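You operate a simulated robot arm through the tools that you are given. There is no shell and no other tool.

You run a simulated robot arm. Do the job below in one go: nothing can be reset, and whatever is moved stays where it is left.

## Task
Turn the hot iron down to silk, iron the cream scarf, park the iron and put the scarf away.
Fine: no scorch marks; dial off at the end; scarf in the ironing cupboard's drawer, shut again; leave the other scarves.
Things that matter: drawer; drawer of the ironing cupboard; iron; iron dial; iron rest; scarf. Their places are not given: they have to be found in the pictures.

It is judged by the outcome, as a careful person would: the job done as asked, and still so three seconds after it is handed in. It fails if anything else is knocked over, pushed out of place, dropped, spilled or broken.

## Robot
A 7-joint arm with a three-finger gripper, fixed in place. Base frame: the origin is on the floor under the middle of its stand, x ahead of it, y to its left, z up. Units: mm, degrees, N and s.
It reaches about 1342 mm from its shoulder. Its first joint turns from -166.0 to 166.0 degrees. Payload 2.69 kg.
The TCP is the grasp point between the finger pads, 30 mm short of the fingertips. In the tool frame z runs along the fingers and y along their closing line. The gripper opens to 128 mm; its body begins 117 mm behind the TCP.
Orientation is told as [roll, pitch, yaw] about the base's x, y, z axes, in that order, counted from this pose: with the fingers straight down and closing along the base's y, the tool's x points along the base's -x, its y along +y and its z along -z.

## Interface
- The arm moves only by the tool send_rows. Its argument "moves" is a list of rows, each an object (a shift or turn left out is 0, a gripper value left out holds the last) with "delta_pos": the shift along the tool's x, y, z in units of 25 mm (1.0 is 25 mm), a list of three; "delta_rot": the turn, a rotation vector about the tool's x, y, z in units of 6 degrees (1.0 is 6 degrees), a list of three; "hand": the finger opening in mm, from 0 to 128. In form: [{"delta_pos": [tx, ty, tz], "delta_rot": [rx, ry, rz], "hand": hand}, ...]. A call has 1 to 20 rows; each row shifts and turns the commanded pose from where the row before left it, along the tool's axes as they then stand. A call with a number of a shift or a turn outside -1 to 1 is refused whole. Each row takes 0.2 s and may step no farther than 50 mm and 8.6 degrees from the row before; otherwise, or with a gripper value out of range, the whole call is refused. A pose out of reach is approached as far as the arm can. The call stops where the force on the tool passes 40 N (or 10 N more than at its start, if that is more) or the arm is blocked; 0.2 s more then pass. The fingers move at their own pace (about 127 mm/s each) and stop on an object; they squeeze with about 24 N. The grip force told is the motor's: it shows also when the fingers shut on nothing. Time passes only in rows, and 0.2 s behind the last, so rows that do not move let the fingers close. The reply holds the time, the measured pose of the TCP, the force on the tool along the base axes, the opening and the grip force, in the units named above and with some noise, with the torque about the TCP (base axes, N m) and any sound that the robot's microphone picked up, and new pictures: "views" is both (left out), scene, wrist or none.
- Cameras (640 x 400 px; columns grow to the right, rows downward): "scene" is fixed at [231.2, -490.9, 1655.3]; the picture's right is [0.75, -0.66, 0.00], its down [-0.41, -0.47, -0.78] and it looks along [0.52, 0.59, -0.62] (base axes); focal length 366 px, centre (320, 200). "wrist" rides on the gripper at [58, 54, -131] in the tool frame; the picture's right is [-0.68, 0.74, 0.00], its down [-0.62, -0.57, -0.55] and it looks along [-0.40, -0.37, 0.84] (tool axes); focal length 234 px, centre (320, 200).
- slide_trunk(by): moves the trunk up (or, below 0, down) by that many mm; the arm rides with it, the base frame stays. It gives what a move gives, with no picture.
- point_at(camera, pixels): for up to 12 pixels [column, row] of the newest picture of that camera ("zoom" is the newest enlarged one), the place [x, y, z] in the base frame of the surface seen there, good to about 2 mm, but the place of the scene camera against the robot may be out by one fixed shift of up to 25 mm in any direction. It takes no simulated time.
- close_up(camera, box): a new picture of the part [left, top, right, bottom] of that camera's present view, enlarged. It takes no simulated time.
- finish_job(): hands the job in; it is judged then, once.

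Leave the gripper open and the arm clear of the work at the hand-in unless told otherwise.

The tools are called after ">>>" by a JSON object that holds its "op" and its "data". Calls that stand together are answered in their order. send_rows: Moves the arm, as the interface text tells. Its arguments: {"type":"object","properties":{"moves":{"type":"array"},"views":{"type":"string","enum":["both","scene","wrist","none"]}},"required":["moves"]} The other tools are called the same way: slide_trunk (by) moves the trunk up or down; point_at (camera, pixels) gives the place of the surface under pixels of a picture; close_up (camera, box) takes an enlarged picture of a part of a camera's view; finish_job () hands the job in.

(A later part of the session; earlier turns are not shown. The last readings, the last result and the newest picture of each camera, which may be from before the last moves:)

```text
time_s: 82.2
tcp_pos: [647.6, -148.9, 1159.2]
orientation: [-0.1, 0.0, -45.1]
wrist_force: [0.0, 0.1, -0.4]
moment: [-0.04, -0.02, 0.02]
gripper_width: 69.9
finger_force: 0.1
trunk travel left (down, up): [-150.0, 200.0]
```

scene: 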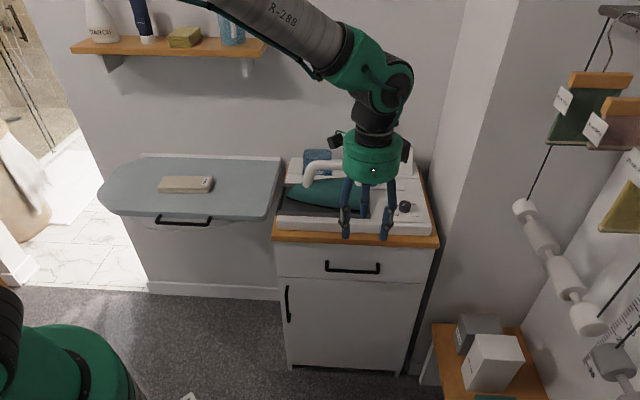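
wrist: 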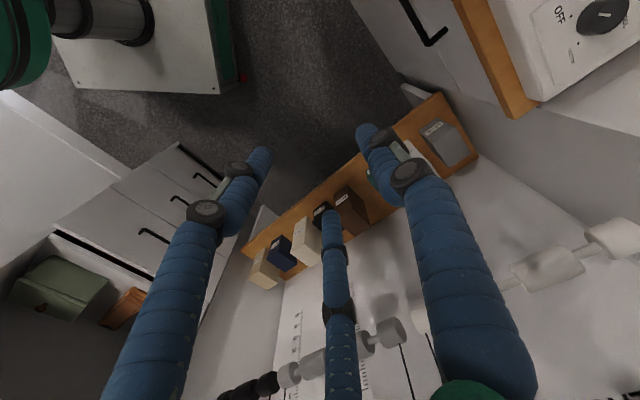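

Now I tip the hand up towards level: first 48°, then look.

>>> {"op": "send_rows", "data": {"moves": [{"delta_rot": [-1, 0, 0]}, {"delta_rot": [-1, 0, 0]}, {"delta_rot": [-1, 0, 0]}, {"delta_rot": [-1, 0, 0]}, {"delta_rot": [-1, 0, 0]}, {"delta_rot": [-1, 0, 0]}, {"delta_rot": [-1, 0, 0]}, {"delta_rot": [-1, 0, 0]}, {"delta_rot": [0, 0, 0]}]}}

```text
time_s: 84.2
tcp_pos: [645.1, -149.0, 1158.8]
orientation: [48.1, -0.1, -45.0]
wrist_force: [-0.1, 0.3, 0.1]
moment: [-0.01, 0.02, 0.04]
gripper_width: 70.0
finger_force: 0.1
trunk travel left (down, up): [-150.0, 200.0]
```

scene: 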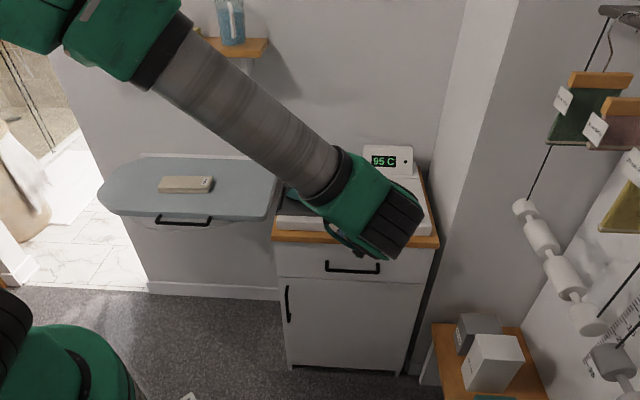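
wrist: 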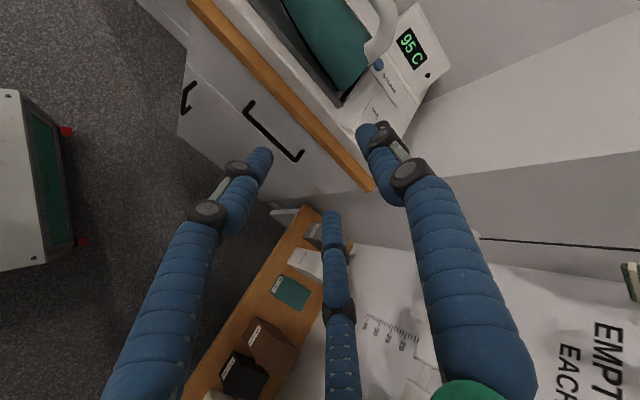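

It tips the right way. I continue to level (90°).

>>> {"op": "send_rows", "data": {"moves": [{"delta_rot": [-1, 0, 0]}, {"delta_rot": [-1, 0, 0]}, {"delta_rot": [-1, 0, 0]}, {"delta_rot": [-1, 0, 0]}, {"delta_rot": [-1, 0, 0]}, {"delta_rot": [-1, 0, 0]}, {"delta_rot": [-1, 0, 0]}, {"delta_rot": [0, 0, 0]}]}}

```text
time_s: 86.0
tcp_pos: [647.0, -147.2, 1157.8]
orientation: [90.1, 0.0, -45.0]
wrist_force: [0.6, 0.9, -0.7]
moment: [0.01, -0.01, 0.04]
gripper_width: 70.0
finger_force: 0.0
trunk travel left (down, up): [-150.0, 200.0]
```

scene: 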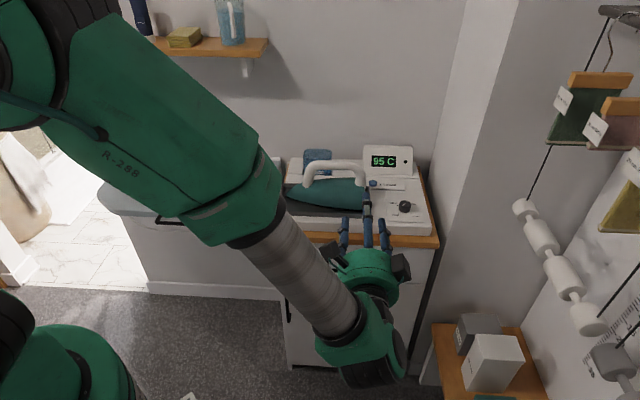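
wrist: 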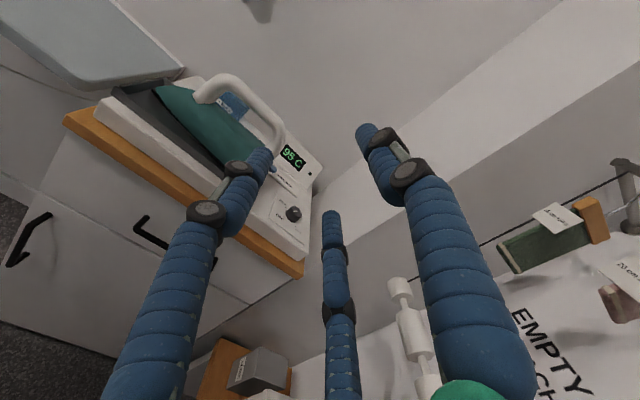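

Level now. I go straight down (tool −y) half of the way first.

>>> {"op": "send_rows", "data": {"moves": [{"delta_pos": [0, -0.97, 0]}, {"delta_pos": [0, -0.97, 0]}, {"delta_pos": [0, -0.97, 0]}, {"delta_pos": [0, -0.97, 0]}, {"delta_pos": [0, -0.97, 0]}, {"delta_pos": [0, -0.97, 0]}, {"delta_pos": [0, -0.97, 0]}, {"delta_pos": [0, -0.97, 0]}, {"delta_pos": [0, -0.97, 0]}, {"delta_pos": [0, 0, 0]}]}}

```text
time_s: 88.2
tcp_pos: [645.8, -146.9, 940.9]
orientation: [90.1, 0.0, -45.0]
wrist_force: [-0.3, -0.5, -0.4]
moment: [0.0, 0.01, 0.0]
gripper_width: 69.8
finger_force: 0.0
trunk travel left (down, up): [-150.0, 200.0]
```

scene: 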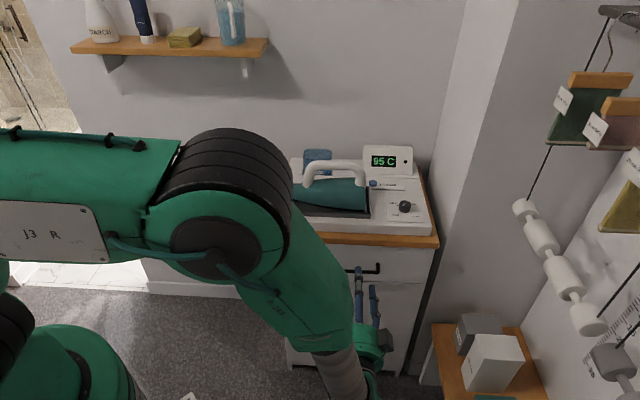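
wrist: 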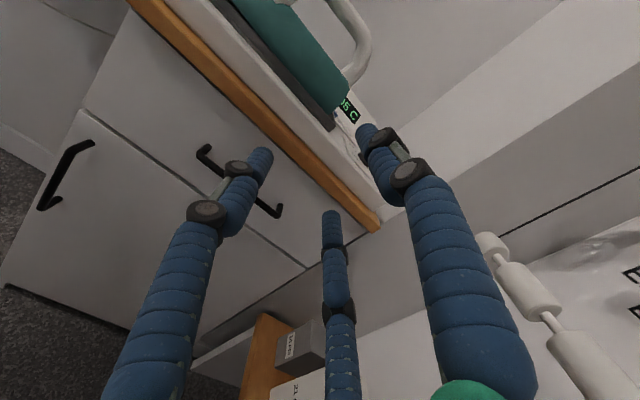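

Going well. Down the remaining 172 mm to the handle's height, still about 200 mm in front of it.

>>> {"op": "send_rows", "data": {"moves": [{"delta_pos": [0, -0.98, 0]}, {"delta_pos": [0, -0.98, 0]}, {"delta_pos": [0, -0.98, 0]}, {"delta_pos": [0, -0.98, 0]}, {"delta_pos": [0, -0.98, 0]}, {"delta_pos": [0, -0.98, 0]}, {"delta_pos": [0, -0.98, 0]}, {"delta_pos": [0, 0, 0]}]}}

```text
time_s: 90.0
tcp_pos: [646.3, -148.4, 769.3]
orientation: [90.0, 0.1, -45.0]
wrist_force: [-0.5, 1.1, 0.1]
moment: [0.01, 0.0, 0.04]
gripper_width: 69.9
finger_force: 0.1
trunk travel left (down, up): [-150.0, 200.0]
```

scene: 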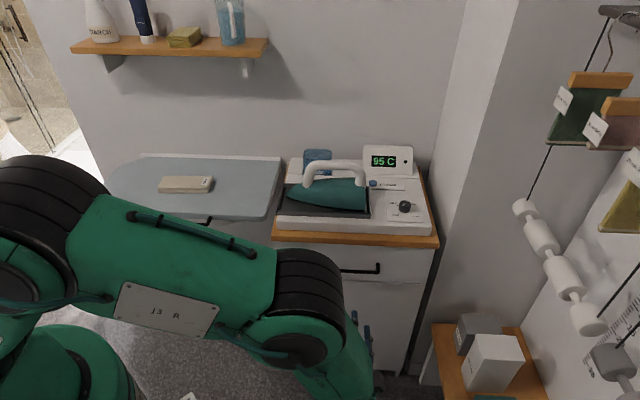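
wrist: 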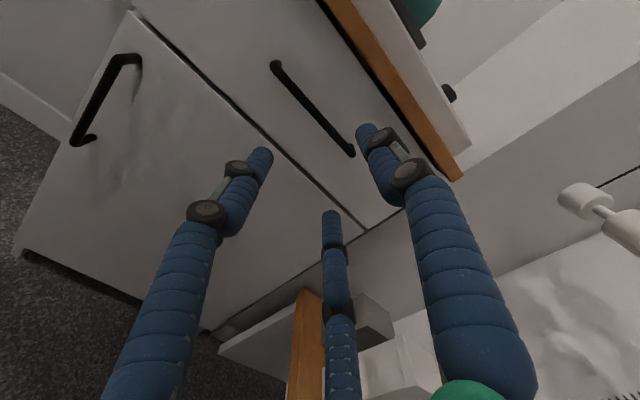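

I check the arm's elbow clearance from the board and cupboard, and measure the handle bar from the wrist camera: bar from (275,65) to (352,153).

>>> {"op": "point_at", "data": {"camera": "scene", "pixels": [[310, 260], [340, 300], [220, 225], [60, 170], [360, 380], [250, 260]]}}

>>> {"op": "point_at", "data": {"camera": "wrist", "pixels": [[285, 80], [312, 110], [340, 140], [276, 66], [351, 152], [280, 130], [230, 60], [345, 195]]}}

```text
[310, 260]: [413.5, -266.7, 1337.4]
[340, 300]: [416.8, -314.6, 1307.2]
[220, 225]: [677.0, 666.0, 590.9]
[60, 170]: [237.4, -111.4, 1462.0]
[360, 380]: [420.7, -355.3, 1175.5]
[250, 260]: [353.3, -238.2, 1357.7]
```

```text
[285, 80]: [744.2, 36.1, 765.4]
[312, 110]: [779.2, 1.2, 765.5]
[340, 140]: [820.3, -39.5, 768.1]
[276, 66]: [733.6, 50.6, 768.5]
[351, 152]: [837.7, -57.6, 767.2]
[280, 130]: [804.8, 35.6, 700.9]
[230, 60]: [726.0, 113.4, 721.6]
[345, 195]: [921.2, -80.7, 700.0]
```

The elbow is high and clear. The bar's front is at v≈552, z≈767. I move forward to just before the bar with the hand open to 90, lowering by 4 mm.

>>> {"op": "send_rows", "data": {"moves": [{"delta_pos": [0.1, -0.15, 0.9], "hand": 90}, {"delta_pos": [0, 0, 0.95]}, {"delta_pos": [0, 0, 0.95]}, {"delta_pos": [0, 0, 0.95]}, {"delta_pos": [0, 0, 0.95]}, {"delta_pos": [0, 0, 0.95]}, {"delta_pos": [0, 0, 0]}]}}

```text
time_s: 91.6
tcp_pos: [744.9, -45.7, 764.5]
orientation: [90.0, -0.1, -44.9]
wrist_force: [-0.2, 0.1, 0.4]
moment: [0.0, -0.01, -0.03]
gripper_width: 90.0
finger_force: 0.2
trunk travel left (down, up): [-150.0, 200.0]
```

scene: 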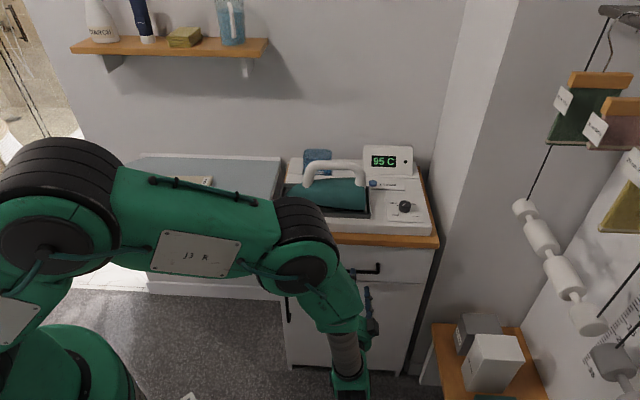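
wrist: 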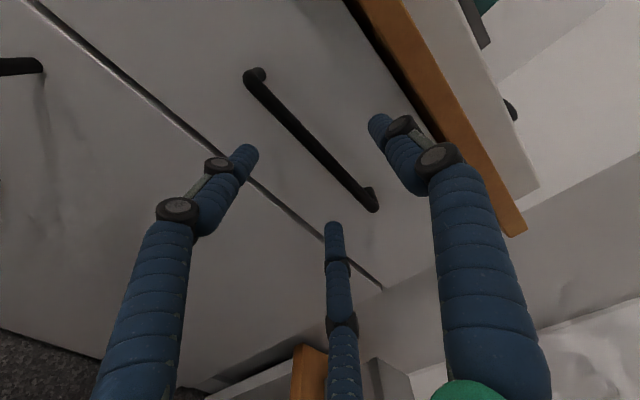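

The bar lies between the upper finger and the two lower ones. I advance 57 mm and then close.

>>> {"op": "send_rows", "data": {"moves": [{"delta_pos": [0, 0, 0.8]}, {"delta_pos": [0, 0, 0.8]}, {"delta_pos": [0, 0, 0.65]}, {"delta_pos": [0, 0, 0]}]}}

```text
time_s: 92.6
tcp_pos: [785.4, -6.4, 764.7]
orientation: [90.0, -0.1, -45.1]
wrist_force: [0.3, -0.1, 0.2]
moment: [0.02, -0.03, 0.03]
gripper_width: 90.1
finger_force: 0.0
trunk travel left (down, up): [-150.0, 200.0]
```

scene: 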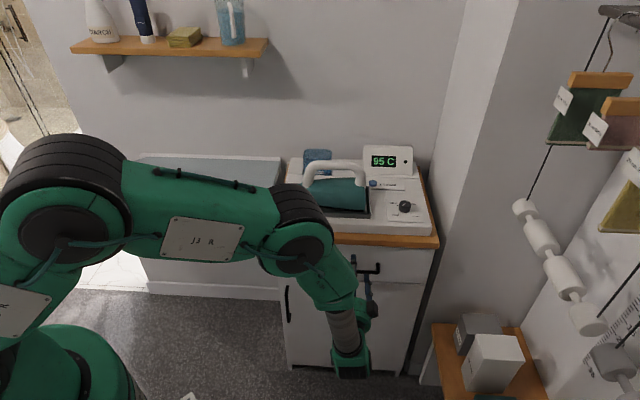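
wrist: 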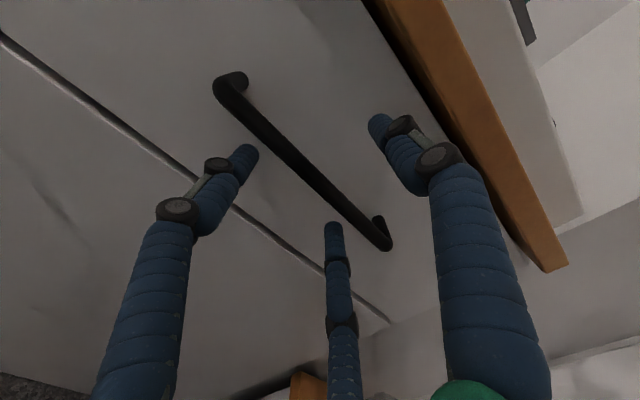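

In place round the bar without contact. I close the fingers.

>>> {"op": "send_rows", "data": {"moves": [{"hand": 60}, {"hand": 40}, {"hand": 25}, {"hand": 15}, {"hand": 8}, {"hand": 5}, {"hand": 5}]}}

```text
time_s: 94.3
tcp_pos: [782.3, -7.5, 759.7]
orientation: [89.7, 0.3, -44.9]
wrist_force: [4.7, -2.5, -11.1]
moment: [-0.09, 0.0, -0.04]
gripper_width: 19.4
finger_force: 44.0
trunk travel left (down, up): [-150.0, 200.0]
stopped in row 7: the force on the tool passed its limit at 41 N (the readings are from after the stop); the commanded pose is now the measured one
```

scene: 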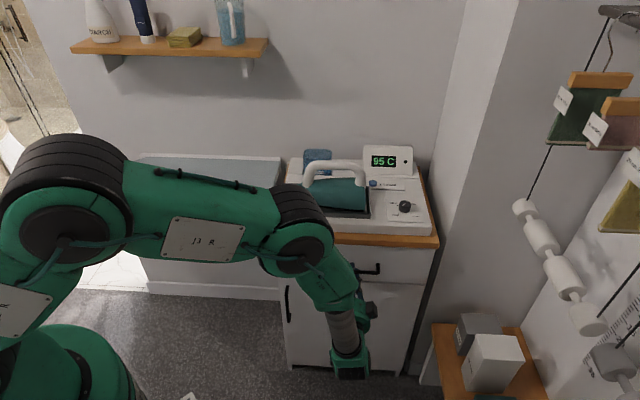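
wrist: 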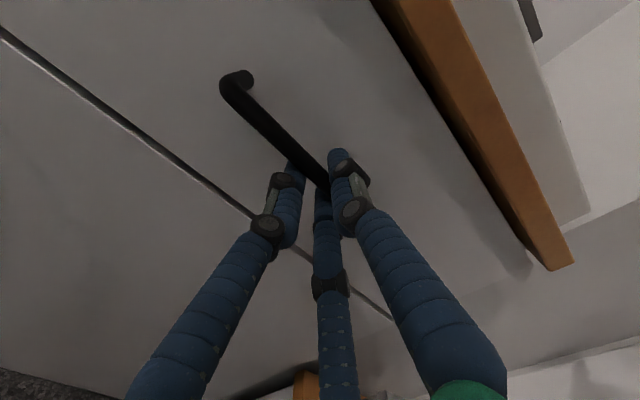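

The bar is gripped (19 mm, firm). I pull straight out, slowly first.

>>> {"op": "send_rows", "data": {"moves": [{"delta_pos": [0, 0, -0.2]}, {"delta_pos": [0, 0, -0.4]}, {"delta_pos": [0, 0, -0.5]}, {"delta_pos": [0, 0, -0.5]}, {"delta_pos": [0, 0, -0.5]}, {"delta_pos": [0, 0, 0]}]}}

```text
time_s: 95.7
tcp_pos: [745.3, -43.4, 761.7]
orientation: [89.8, 0.3, -45.0]
wrist_force: [-1.6, 0.3, -17.5]
moment: [-0.34, -0.15, 0.02]
gripper_width: 19.4
finger_force: 44.2
trunk travel left (down, up): [-150.0, 200.0]
```

scene: 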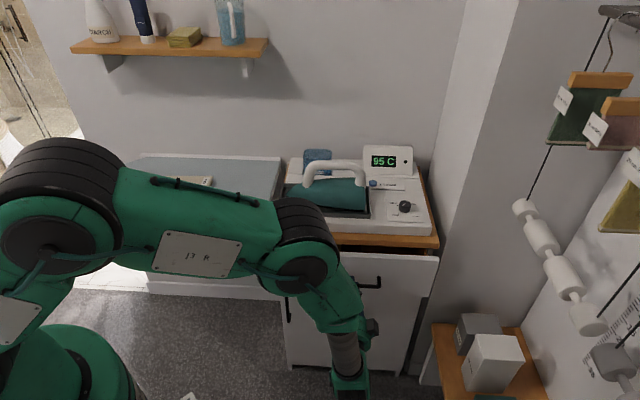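
wrist: 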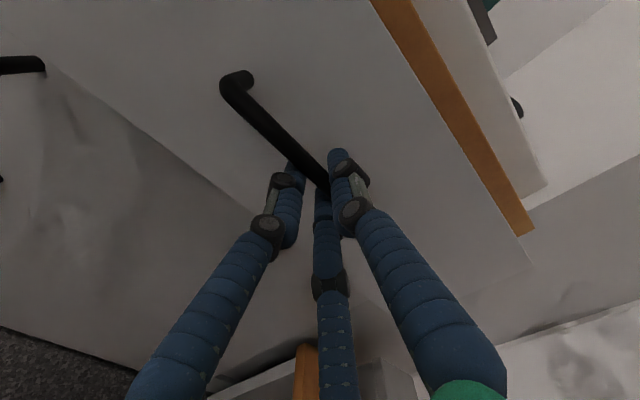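

The drawer comes out easily. I pull about 160 mm more, easing down 2 mm to relieve the vertical force.

>>> {"op": "send_rows", "data": {"moves": [{"delta_pos": [0, -0.06, -0.5]}, {"delta_pos": [0, 0, -0.8]}, {"delta_pos": [0, 0, -0.8]}, {"delta_pos": [0, 0, -0.8]}, {"delta_pos": [0, 0, -0.8]}, {"delta_pos": [0, 0, -0.8]}, {"delta_pos": [0, 0, -0.8]}, {"delta_pos": [0, 0, -0.8]}, {"delta_pos": [0, 0, -0.4]}, {"delta_pos": [0, 0, 0]}]}}

```text
time_s: 97.9
tcp_pos: [629.5, -159.3, 760.5]
orientation: [89.8, 0.3, -45.1]
wrist_force: [2.0, -3.9, -1.8]
moment: [-0.1, -0.08, -0.04]
gripper_width: 19.3
finger_force: 44.4
trunk travel left (down, up): [-150.0, 200.0]
```

scene: 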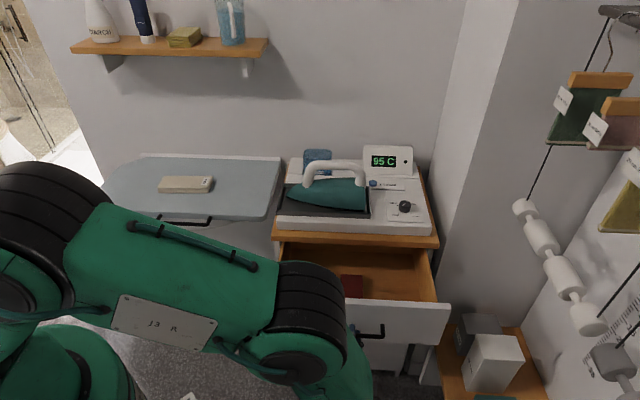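
wrist: 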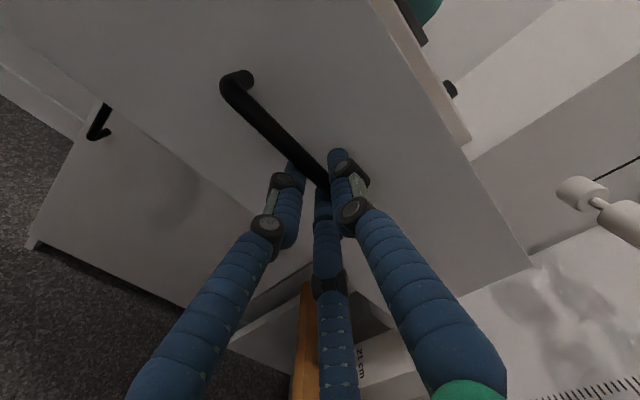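

The drawer is open about 215 mm; a red scarf lies inside on the left. I release the bar and back off.

>>> {"op": "send_rows", "data": {"moves": [{"hand": 40}, {"hand": 70}, {"hand": 90}, {"hand": 90}, {"delta_pos": [0, 0, -0.8]}, {"delta_pos": [0, 0, -0.8]}, {"delta_pos": [0, 0, -0.8]}, {"delta_pos": [0, 0, 0]}]}}

```text
time_s: 99.7
tcp_pos: [587.7, -202.2, 761.2]
orientation: [89.8, 0.2, -44.8]
wrist_force: [-0.2, -0.7, 0.6]
moment: [0.03, -0.01, 0.02]
gripper_width: 90.0
finger_force: 0.0
trunk travel left (down, up): [-150.0, 200.0]
```

scene: 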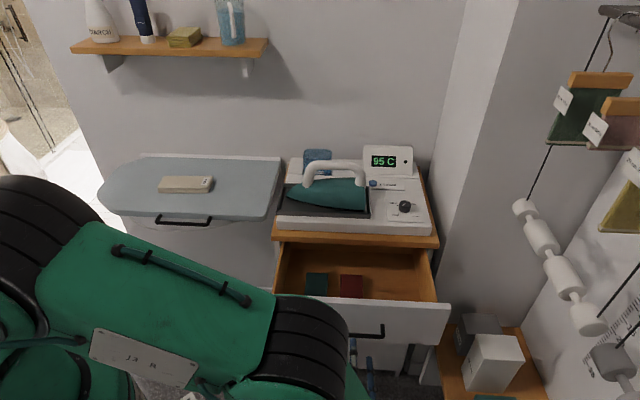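
wrist: 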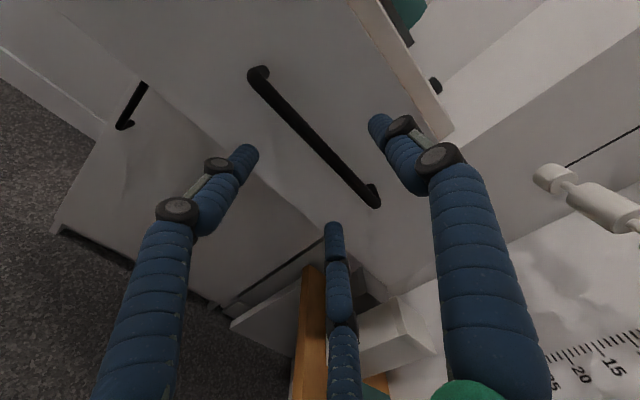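

Inside are a teal scarf and a red scarf on the left; the right half is free. Closer look.

>>> {"op": "close_up", "data": {"camera": "scene", "box": [265, 235, 460, 350]}}

```text
3.28 times, centred on (362, 292) of scene
```

zoom: 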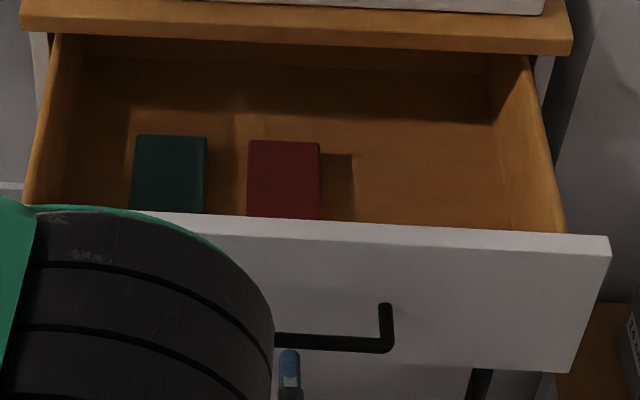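

>>> {"op": "point_at", "data": {"camera": "zoom", "pixels": [[320, 146], [318, 212], [140, 140], [203, 142], [252, 145], [420, 190], [480, 180], [420, 110], [540, 150], [400, 235], [560, 240], [400, 60]]}}

>>> {"op": "point_at", "data": {"camera": "zoom", "pixels": [[480, 100], [520, 215], [500, 70], [400, 35], [250, 45], [150, 60], [40, 150], [280, 180], [170, 180], [430, 222], [560, 250], [520, 60]]}}

```text
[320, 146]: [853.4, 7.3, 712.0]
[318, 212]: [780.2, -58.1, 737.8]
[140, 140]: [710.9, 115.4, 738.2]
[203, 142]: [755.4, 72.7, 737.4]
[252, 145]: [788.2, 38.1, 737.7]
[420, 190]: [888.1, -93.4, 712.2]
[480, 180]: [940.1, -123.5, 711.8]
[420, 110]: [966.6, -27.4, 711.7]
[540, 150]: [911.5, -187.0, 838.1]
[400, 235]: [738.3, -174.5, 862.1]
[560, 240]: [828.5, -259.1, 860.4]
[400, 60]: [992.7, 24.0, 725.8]
```

```text
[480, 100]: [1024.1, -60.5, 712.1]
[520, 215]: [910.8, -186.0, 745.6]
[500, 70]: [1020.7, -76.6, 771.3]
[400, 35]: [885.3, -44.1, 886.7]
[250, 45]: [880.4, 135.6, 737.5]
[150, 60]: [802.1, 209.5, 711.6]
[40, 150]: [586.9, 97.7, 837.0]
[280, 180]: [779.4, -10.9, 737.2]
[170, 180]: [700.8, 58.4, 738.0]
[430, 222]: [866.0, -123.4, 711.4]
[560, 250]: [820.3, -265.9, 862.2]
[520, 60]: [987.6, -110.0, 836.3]
```

The drawer floor is at z≈700, the other scarves (teal u 420–481, red u 529–592) lie with their length in the depth direction, and there's a free place from u≈595 to 774. I want some more opening to keep the hand clear of the wooden top, so I take the bar again and pull about 55 mm more.

>>> {"op": "send_rows", "data": {"moves": [{"delta_pos": [0, 0.1, 0.8]}, {"delta_pos": [0, 0.1, 0.8]}, {"delta_pos": [0, 0, 0.8]}, {"hand": 60}, {"hand": 40}, {"hand": 28}, {"hand": 22}, {"hand": 18}, {"hand": 15}, {"delta_pos": [0, 0, 0]}], "views": "wrist"}}

```text
time_s: 102.0
tcp_pos: [626.6, -155.6, 760.7]
orientation: [89.4, 0.5, -44.8]
wrist_force: [-5.2, 5.2, -22.2]
moment: [-0.37, -0.2, 0.02]
gripper_width: 26.0
finger_force: 8.3
trunk travel left (down, up): [-150.0, 200.0]
stopped in row 10: the force on the tool passed its limit at 41 N (the readings are from after the stop); the commanded pose is now the measured one
```

wrist: 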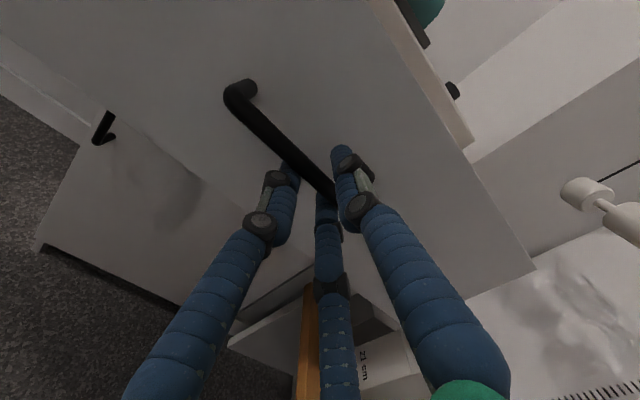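

The lower fingers push up on the bar, so I lower the hand 5 mm and close further.

>>> {"op": "send_rows", "data": {"moves": [{"delta_pos": [0, -0.2, 0]}, {"hand": 12}, {"hand": 8}, {"hand": 8}], "views": "none"}}

```text
time_s: 103.0
tcp_pos: [630.0, -157.3, 761.5]
orientation: [89.8, 0.2, -45.0]
wrist_force: [0.7, 2.6, 5.5]
moment: [-0.13, -0.21, 0.11]
gripper_width: 19.2
finger_force: 44.6
trunk travel left (down, up): [-150.0, 200.0]
```

The bar is firmly held again with little side force. I pull 55 mm more.

>>> {"op": "send_rows", "data": {"moves": [{"delta_pos": [0, 0, -0.4]}, {"delta_pos": [0, 0, -0.6]}, {"delta_pos": [0, 0, -0.6]}, {"delta_pos": [0, 0, -0.6]}, {"delta_pos": [0, 0, 0]}]}}

```text
time_s: 104.2
tcp_pos: [590.3, -196.8, 759.8]
orientation: [89.8, 0.3, -44.9]
wrist_force: [3.5, -5.8, 17.1]
moment: [-0.07, -0.21, -0.11]
gripper_width: 19.2
finger_force: 44.0
trunk travel left (down, up): [-150.0, 200.0]
```

scene: 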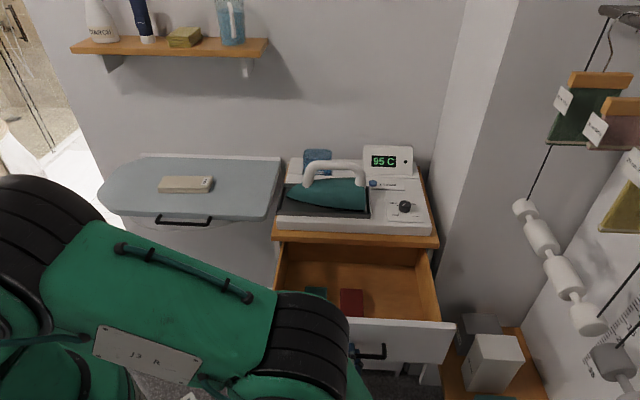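
wrist: 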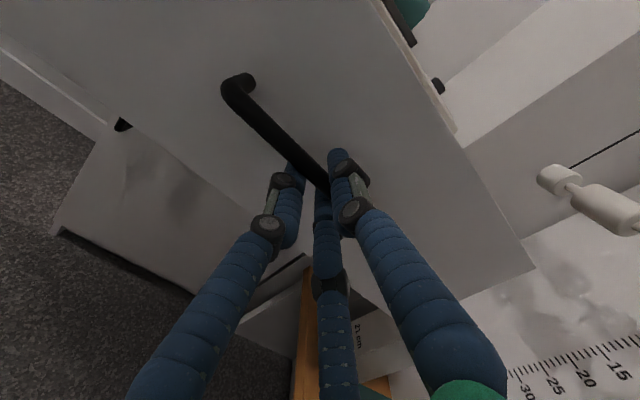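

The drawer is now open about 270 mm. I release, back off and rise.

>>> {"op": "send_rows", "data": {"moves": [{"hand": 40}, {"hand": 70}, {"hand": 90}, {"hand": 90}, {"delta_pos": [0, 0, -0.8]}, {"delta_pos": [0, 0, -0.8]}, {"delta_pos": [0, 0, -0.8]}, {"delta_pos": [0, 0.7, 0]}, {"delta_pos": [0, 1, 0]}, {"delta_pos": [0, 1, 0]}, {"delta_pos": [0, 1, 0]}, {"delta_pos": [0, 1, 0]}, {"delta_pos": [0, 1, 0]}, {"delta_pos": [0, 1, 0]}, {"delta_pos": [0, 1, 0]}, {"delta_pos": [0, 1, 0]}, {"delta_pos": [0, 0, 0]}]}}

```text
time_s: 107.8
tcp_pos: [550.9, -238.3, 978.5]
orientation: [89.7, 0.4, -44.9]
wrist_force: [-0.5, 0.8, 0.1]
moment: [0.01, 0.0, -0.02]
gripper_width: 90.2
finger_force: 0.1
trunk travel left (down, up): [-150.0, 200.0]
```

scene: 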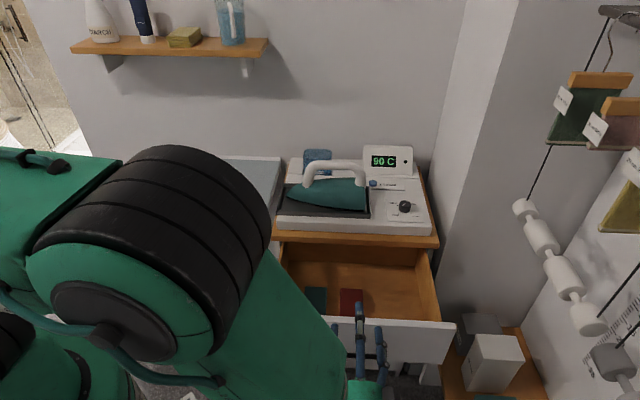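
wrist: 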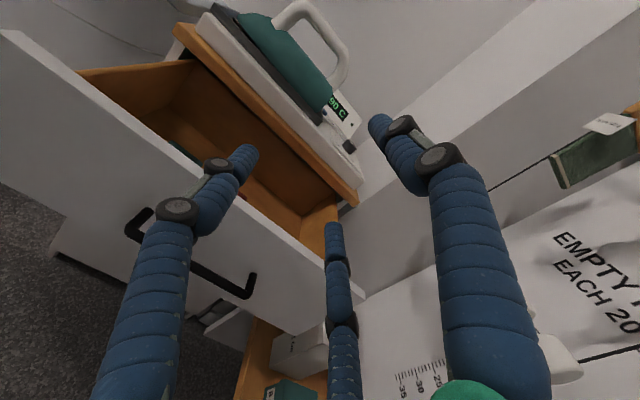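

I rise to z≈1150 and then tip the hand back to pointing down.

>>> {"op": "send_rows", "data": {"moves": [{"delta_pos": [0, 1, 0.4]}, {"delta_pos": [0, 1, 0.4]}, {"delta_pos": [0, 1, 0.4]}, {"delta_pos": [0, 1, 0.4]}, {"delta_pos": [0, 1, 0.4]}, {"delta_pos": [0, 1, 0.4]}, {"delta_pos": [0, 1, 0.4]}, {"delta_rot": [1, 0, 0]}, {"delta_rot": [1, 0, 0]}, {"delta_rot": [1, 0, 0]}, {"delta_rot": [1, 0, 0]}, {"delta_rot": [1, 0, 0]}, {"delta_rot": [1, 0, 0]}, {"delta_rot": [1, 0, 0]}, {"delta_rot": [1, 0, 0]}], "views": "none"}}

>>> {"op": "send_rows", "data": {"moves": [{"delta_rot": [1, 0, 0]}, {"delta_rot": [1, 0, 0]}, {"delta_rot": [1, 0, 0]}, {"delta_rot": [1, 0, 0]}, {"delta_rot": [1, 0, 0]}, {"delta_rot": [1, 0, 0]}, {"delta_rot": [1, 0, 0]}, {"delta_rot": [0, 0, 0]}]}}

```text
time_s: 111.0
tcp_pos: [601.9, -191.0, 1151.3]
orientation: [41.6, 0.5, -45.0]
wrist_force: [-0.7, 0.8, 0.3]
moment: [0.01, 0.01, 0.02]
gripper_width: 90.0
finger_force: 0.0
trunk travel left (down, up): [-150.0, 200.0]
```

```text
time_s: 112.8
tcp_pos: [601.9, -189.2, 1152.5]
orientation: [-0.5, 0.4, -44.9]
wrist_force: [-0.2, -0.2, -0.6]
moment: [-0.02, 0.05, 0.01]
gripper_width: 90.1
finger_force: 0.0
trunk travel left (down, up): [-150.0, 200.0]
```

scene: 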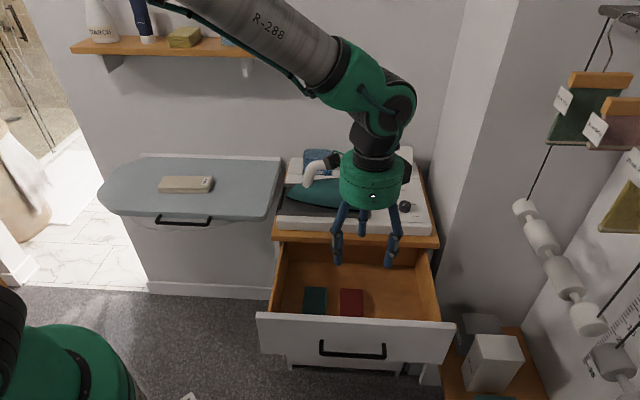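
wrist: 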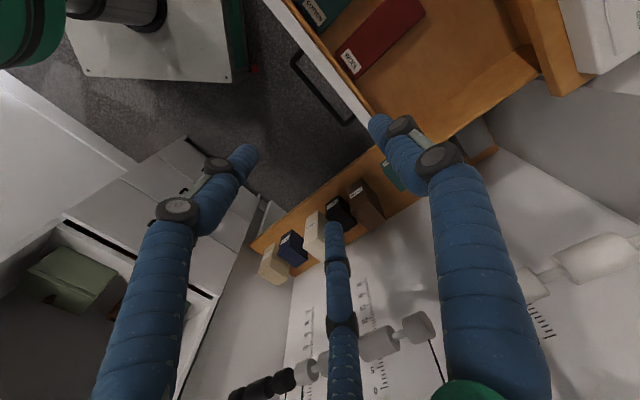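

The whole drawer is visible now. I measure its inside from both cameras.

>>> {"op": "close_up", "data": {"camera": "scene", "box": [250, 235, 460, 365]}}

>>> {"op": "point_at", "data": {"camera": "wrist", "pixels": [[425, 12], [357, 75], [340, 52], [395, 5], [440, 80], [520, 70], [470, 110], [400, 120], [480, 20], [350, 95]]}}

```text
3.05 times, centred on (355, 300) of scene
```

zoom: 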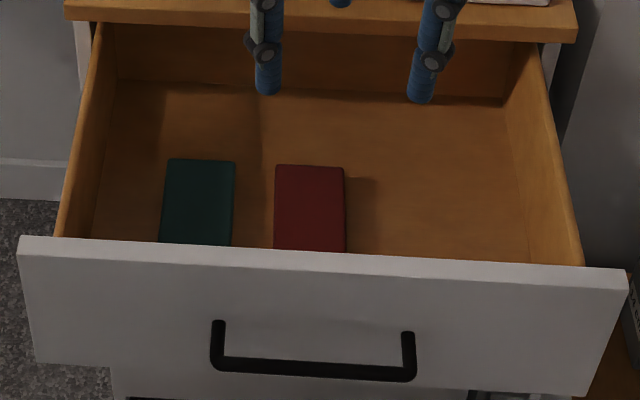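

```text
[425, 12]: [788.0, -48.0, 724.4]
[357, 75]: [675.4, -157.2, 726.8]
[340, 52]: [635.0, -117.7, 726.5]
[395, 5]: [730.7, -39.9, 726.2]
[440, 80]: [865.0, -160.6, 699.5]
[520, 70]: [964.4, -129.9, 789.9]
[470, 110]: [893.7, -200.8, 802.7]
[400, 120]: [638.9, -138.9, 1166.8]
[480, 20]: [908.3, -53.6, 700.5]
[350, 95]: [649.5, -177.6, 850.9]
```

The red scarf spans u 530–591 and v 366–523; the free place is centred near u≈683, v≈445. Now back to the scarf on the board: I move there at z≈1150 in front of the station.

>>> {"op": "send_rows", "data": {"moves": [{"delta_pos": [0.99, 0.7, 0]}, {"delta_pos": [0.99, 0.7, 0]}, {"delta_pos": [0.99, 0.7, 0]}, {"delta_pos": [0.99, 0.7, 0]}, {"delta_pos": [0.99, 0.7, 0]}, {"delta_pos": [0.99, 0.7, 0]}, {"delta_pos": [0.99, 0.7, 0]}, {"delta_pos": [0.99, 0.7, 0]}, {"delta_pos": [0.99, 0.7, 0]}, {"delta_pos": [0.99, 0.7, 0]}, {"delta_pos": [0.99, 0.7, 0]}, {"delta_pos": [0.99, 0.7, 0]}, {"delta_pos": [0.99, 0.7, 0]}, {"delta_pos": [0.99, 0.7, 0]}, {"delta_pos": [0.99, 0.7, 0]}, {"delta_pos": [0.99, 0.7, 0]}, {"delta_pos": [0.99, 0.7, 0]}, {"delta_pos": [0.99, 0.7, 0]}, {"delta_pos": [0.99, 0.7, 0]}, {"delta_pos": [0.99, 0.7, 0]}]}}

```text
time_s: 117.0
tcp_pos: [496.0, 408.9, 1152.1]
orientation: [-0.2, 0.4, -44.9]
wrist_force: [-0.3, -0.1, -0.5]
moment: [0.08, 0.01, -0.02]
gripper_width: 90.1
finger_force: 0.0
trunk travel left (down, up): [-150.0, 200.0]
```

scene: 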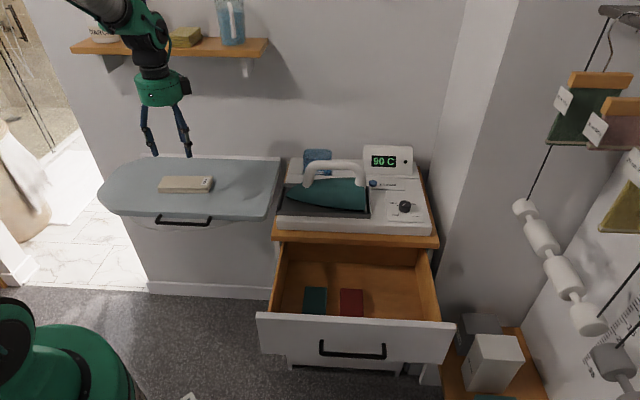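
wrist: 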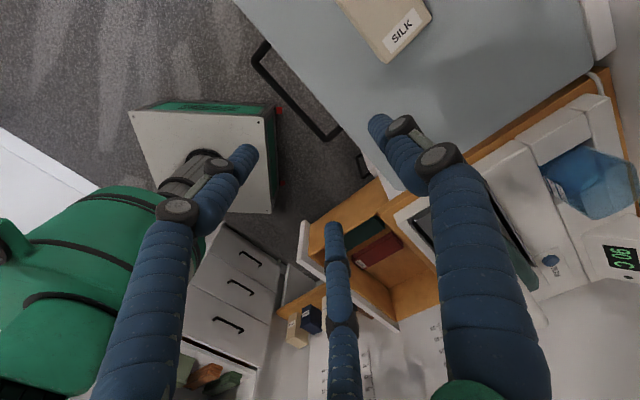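

I move on to right above the scarf and open the hand fully.

>>> {"op": "send_rows", "data": {"moves": [{"delta_pos": [0.58, 0.98, 0], "hand": 128}, {"delta_pos": [0.58, 0.98, 0]}, {"delta_pos": [0.58, 0.98, 0]}, {"delta_pos": [0.58, 0.98, 0]}, {"delta_pos": [0.58, 0.98, 0]}, {"delta_pos": [0, 0, 0]}]}}

>>> {"op": "close_up", "data": {"camera": "wrist", "box": [220, 30, 440, 170]}}

```text
time_s: 118.5
tcp_pos: [533.4, 547.4, 1154.1]
orientation: [-0.2, 0.3, -45.0]
wrist_force: [-0.3, 0.6, 0.2]
moment: [-0.06, 0.01, -0.01]
gripper_width: 128.1
finger_force: 0.0
trunk travel left (down, up): [-150.0, 200.0]
```

scene: 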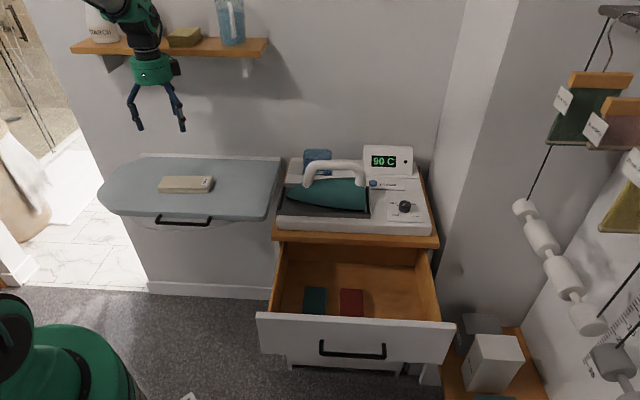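
wrist: 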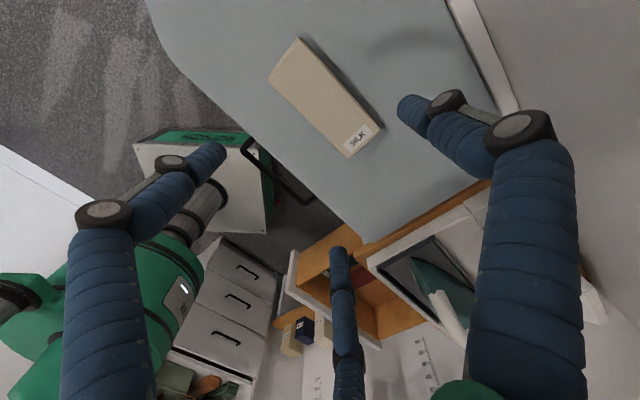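

```text
2.86 times, centred on (330, 100) of wrist
```

zoom: 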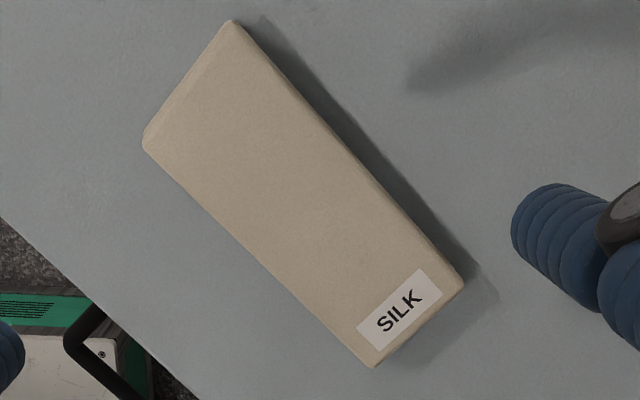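

The scarf is smooth with no marks. I measure its corners.

>>> {"op": "point_at", "data": {"camera": "zoom", "pixels": [[236, 30], [152, 140], [372, 357], [455, 285], [300, 190], [268, 250], [350, 155], [190, 80], [415, 320]]}}

```text
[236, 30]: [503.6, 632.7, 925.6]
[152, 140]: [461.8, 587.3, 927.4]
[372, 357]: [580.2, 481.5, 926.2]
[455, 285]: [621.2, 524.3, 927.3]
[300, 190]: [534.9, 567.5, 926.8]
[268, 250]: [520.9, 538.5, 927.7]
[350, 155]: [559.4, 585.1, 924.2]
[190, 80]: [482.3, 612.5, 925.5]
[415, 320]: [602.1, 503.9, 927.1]
```

The scarf's centre is at u≈−10, v≈776, turned by 2.8°. I align the hand (2.8°), and go down around it to TCP z≈945 first, then check.

>>> {"op": "send_rows", "data": {"moves": [{"delta_pos": [0, 0.09, 0], "delta_rot": [0, 0, -0.47]}, {"delta_pos": [0, 0, 1]}, {"delta_pos": [0, 0, 1]}, {"delta_pos": [0, 0, 1]}, {"delta_pos": [0, 0, 1]}, {"delta_pos": [0, 0, 1]}, {"delta_pos": [0, 0, 1]}, {"delta_pos": [0, 0, 1]}, {"delta_pos": [0, 0, 0.8]}, {"delta_pos": [0, 0, 0.5]}, {"delta_pos": [0, 0, 0]}]}}

>>> {"op": "close_up", "data": {"camera": "scene", "box": [120, 100, 260, 215]}}

```text
time_s: 120.8
tcp_pos: [530.9, 548.3, 946.6]
orientation: [-0.4, 0.4, -42.1]
wrist_force: [0.2, -0.1, 0.1]
moment: [0.01, 0.01, -0.03]
gripper_width: 128.0
finger_force: 0.0
trunk travel left (down, up): [-150.0, 200.0]
```

scene: 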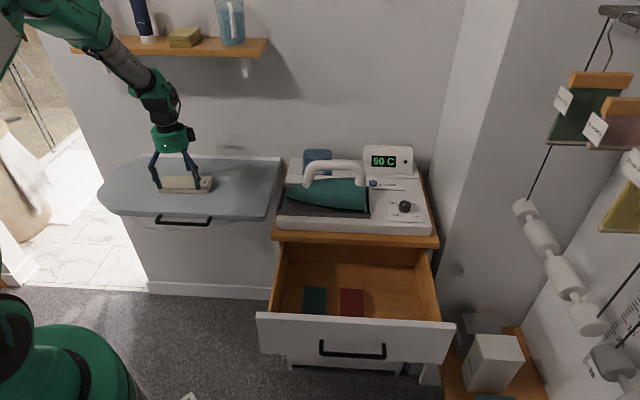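
wrist: 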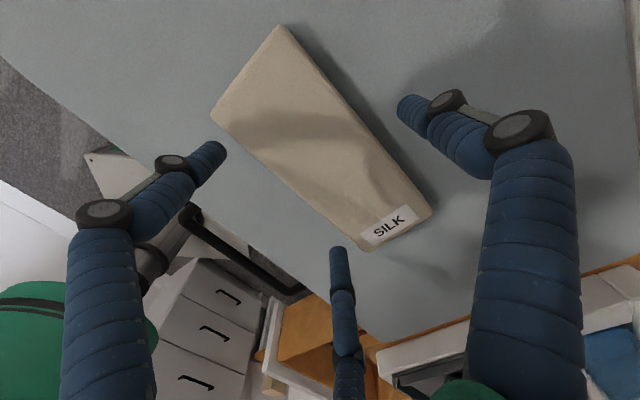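

```text
3.48 times, centred on (190, 158) of scene
```

zoom: 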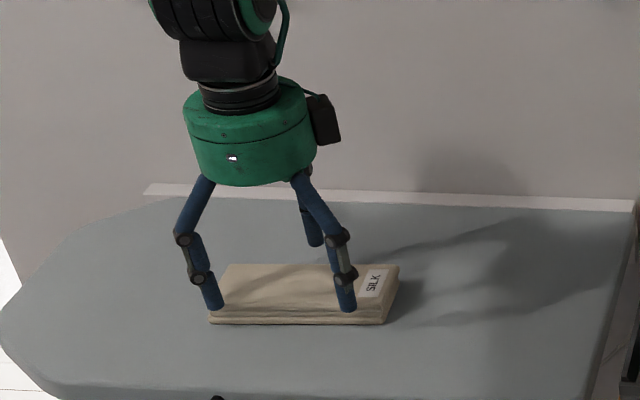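

The fingers straddle the scarf. I lower 11 mm more and close on it.

>>> {"op": "send_rows", "data": {"moves": [{"delta_pos": [0, 0, 0.22]}, {"delta_pos": [0, 0, 0.22]}, {"hand": 115}, {"hand": 105}, {"hand": 95}, {"hand": 87}, {"hand": 80}, {"hand": 72}, {"hand": 65}, {"hand": 60}]}}

>>> {"op": "close_up", "data": {"camera": "scene", "box": [120, 100, 260, 215]}}

```text
time_s: 123.0
tcp_pos: [531.9, 548.1, 936.1]
orientation: [-0.3, 0.4, -42.1]
wrist_force: [0.0, 0.4, 2.6]
moment: [0.13, -0.11, -0.02]
gripper_width: 97.4
finger_force: 24.3
trunk travel left (down, up): [-150.0, 200.0]
```

scene: 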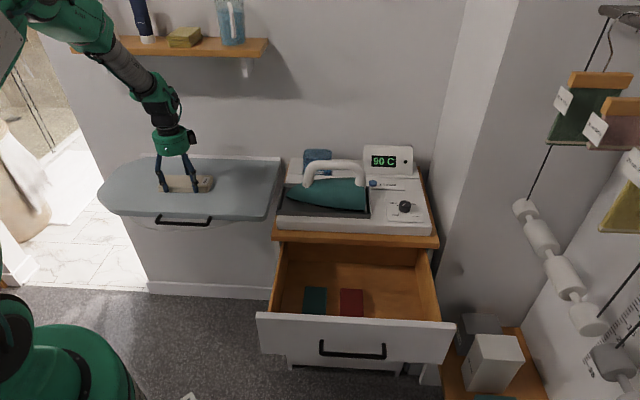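
wrist: 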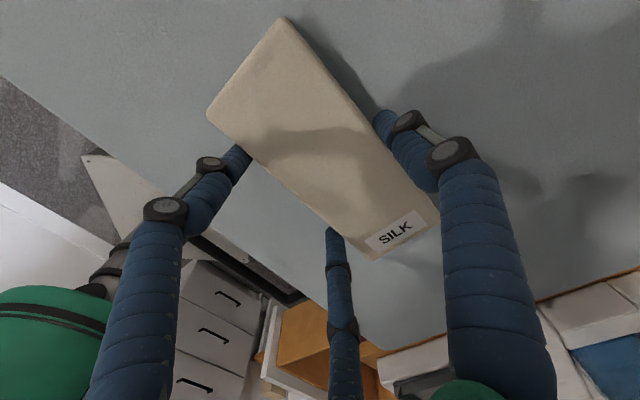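

```text
3.48 times, centred on (190, 158) of scene
```

zoom: 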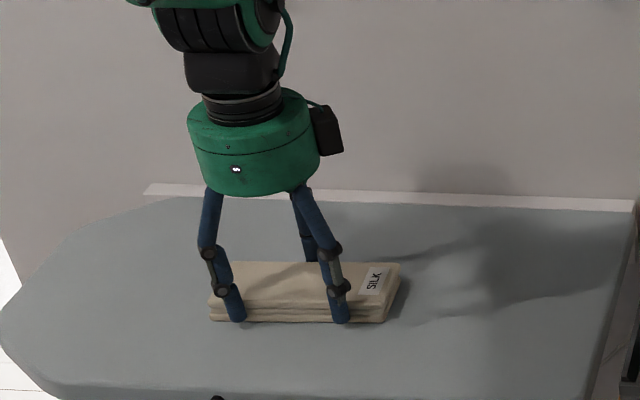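

Held (opening 97, 24 N). I lift 50 mm slowly and look.

>>> {"op": "send_rows", "data": {"moves": [{"delta_pos": [0, 0, -0.2]}, {"delta_pos": [0, 0, -0.4]}, {"delta_pos": [0, 0, -0.6]}, {"delta_pos": [0, 0, -0.8]}, {"delta_pos": [0, 0, 0]}]}}

>>> {"op": "close_up", "data": {"camera": "scene", "box": [120, 100, 260, 215]}}

```text
time_s: 124.2
tcp_pos: [531.9, 548.8, 985.0]
orientation: [-0.3, 0.4, -42.1]
wrist_force: [-0.7, 1.1, -0.5]
moment: [-0.03, 0.0, 0.01]
gripper_width: 97.2
finger_force: 23.9
trunk travel left (down, up): [-150.0, 200.0]
```

scene: 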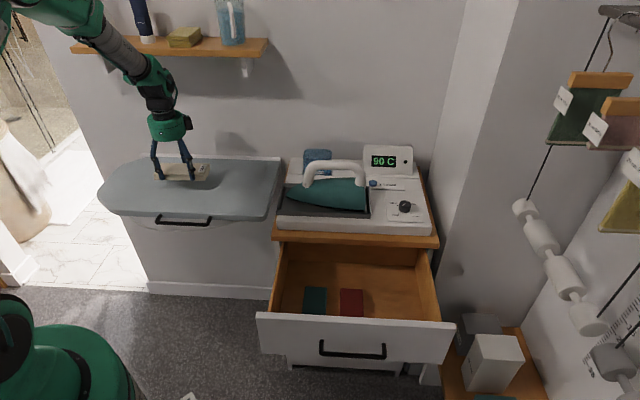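
wrist: 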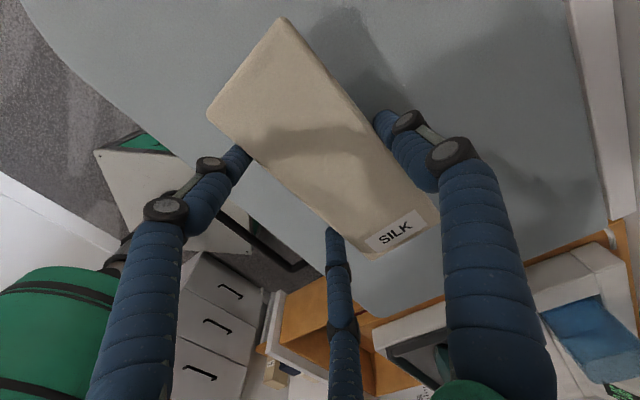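

```text
3.48 times, centred on (190, 158) of scene
```

zoom: 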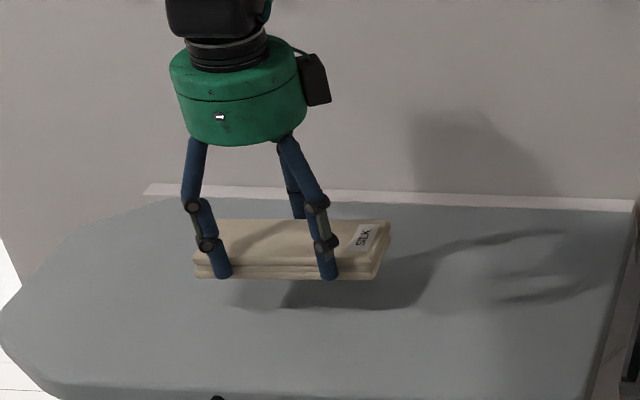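

The scarf is held level. I measure where it sits in the hand.

>>> {"op": "point_at", "data": {"camera": "wrist", "pixels": [[283, 22], [212, 112], [368, 255], [432, 222], [310, 140]]}}

```text
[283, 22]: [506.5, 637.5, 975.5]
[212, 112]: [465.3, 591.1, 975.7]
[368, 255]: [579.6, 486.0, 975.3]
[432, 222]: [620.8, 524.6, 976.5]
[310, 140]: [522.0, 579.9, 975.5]
```

The scarf's centre is 16 mm towards the thumb from the TCP, and its bottom about 37 mm below it. I rise to z≈1135 and carry it towards the drawer, above everything.

>>> {"op": "send_rows", "data": {"moves": [{"delta_pos": [0, -0.3, -1]}, {"delta_pos": [0, -0.3, -1]}, {"delta_pos": [0, -0.3, -1]}, {"delta_pos": [0, -0.3, -1]}, {"delta_pos": [0, -0.3, -1]}, {"delta_pos": [0, -0.3, -1]}, {"delta_pos": [-0.95, -0.6, 0]}, {"delta_pos": [-0.95, -0.6, 0]}, {"delta_pos": [-0.95, -0.6, 0]}, {"delta_pos": [-0.95, -0.6, 0]}, {"delta_pos": [-0.95, -0.6, 0]}, {"delta_pos": [-0.95, -0.6, 0]}, {"delta_pos": [-0.95, -0.6, 0]}, {"delta_pos": [-0.95, -0.6, 0]}, {"delta_pos": [-0.95, -0.6, 0]}, {"delta_pos": [-0.95, -0.6, 0]}, {"delta_pos": [-0.95, -0.6, 0]}, {"delta_pos": [-0.95, -0.6, 0]}, {"delta_pos": [-0.95, -0.6, 0]}, {"delta_pos": [-0.95, -0.6, 0]}]}}

```text
time_s: 128.4
tcp_pos: [609.0, 134.3, 1135.0]
orientation: [-0.2, 0.4, -42.1]
wrist_force: [-0.7, -0.8, -1.0]
moment: [-0.02, -0.01, -0.01]
gripper_width: 97.0
finger_force: 24.1
trunk travel left (down, up): [-150.0, 200.0]
```

scene: 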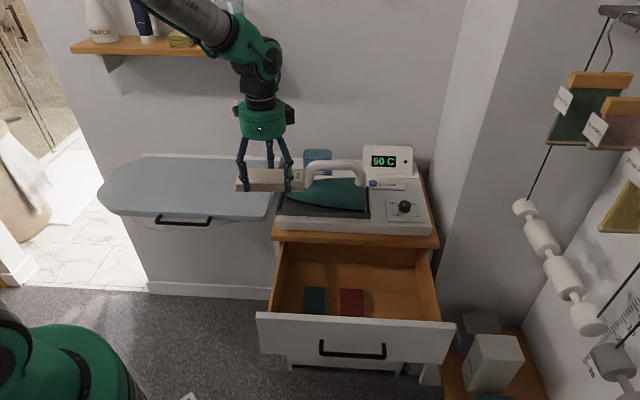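
wrist: 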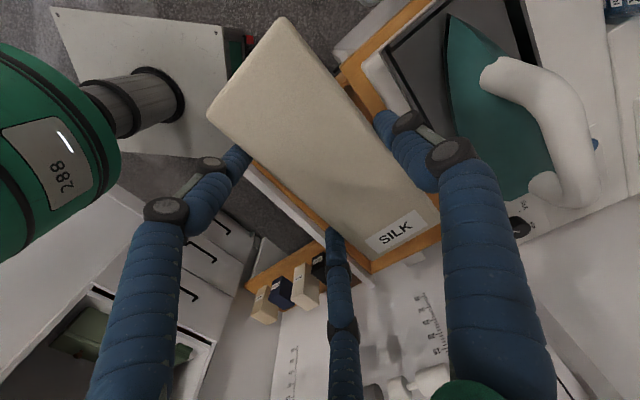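

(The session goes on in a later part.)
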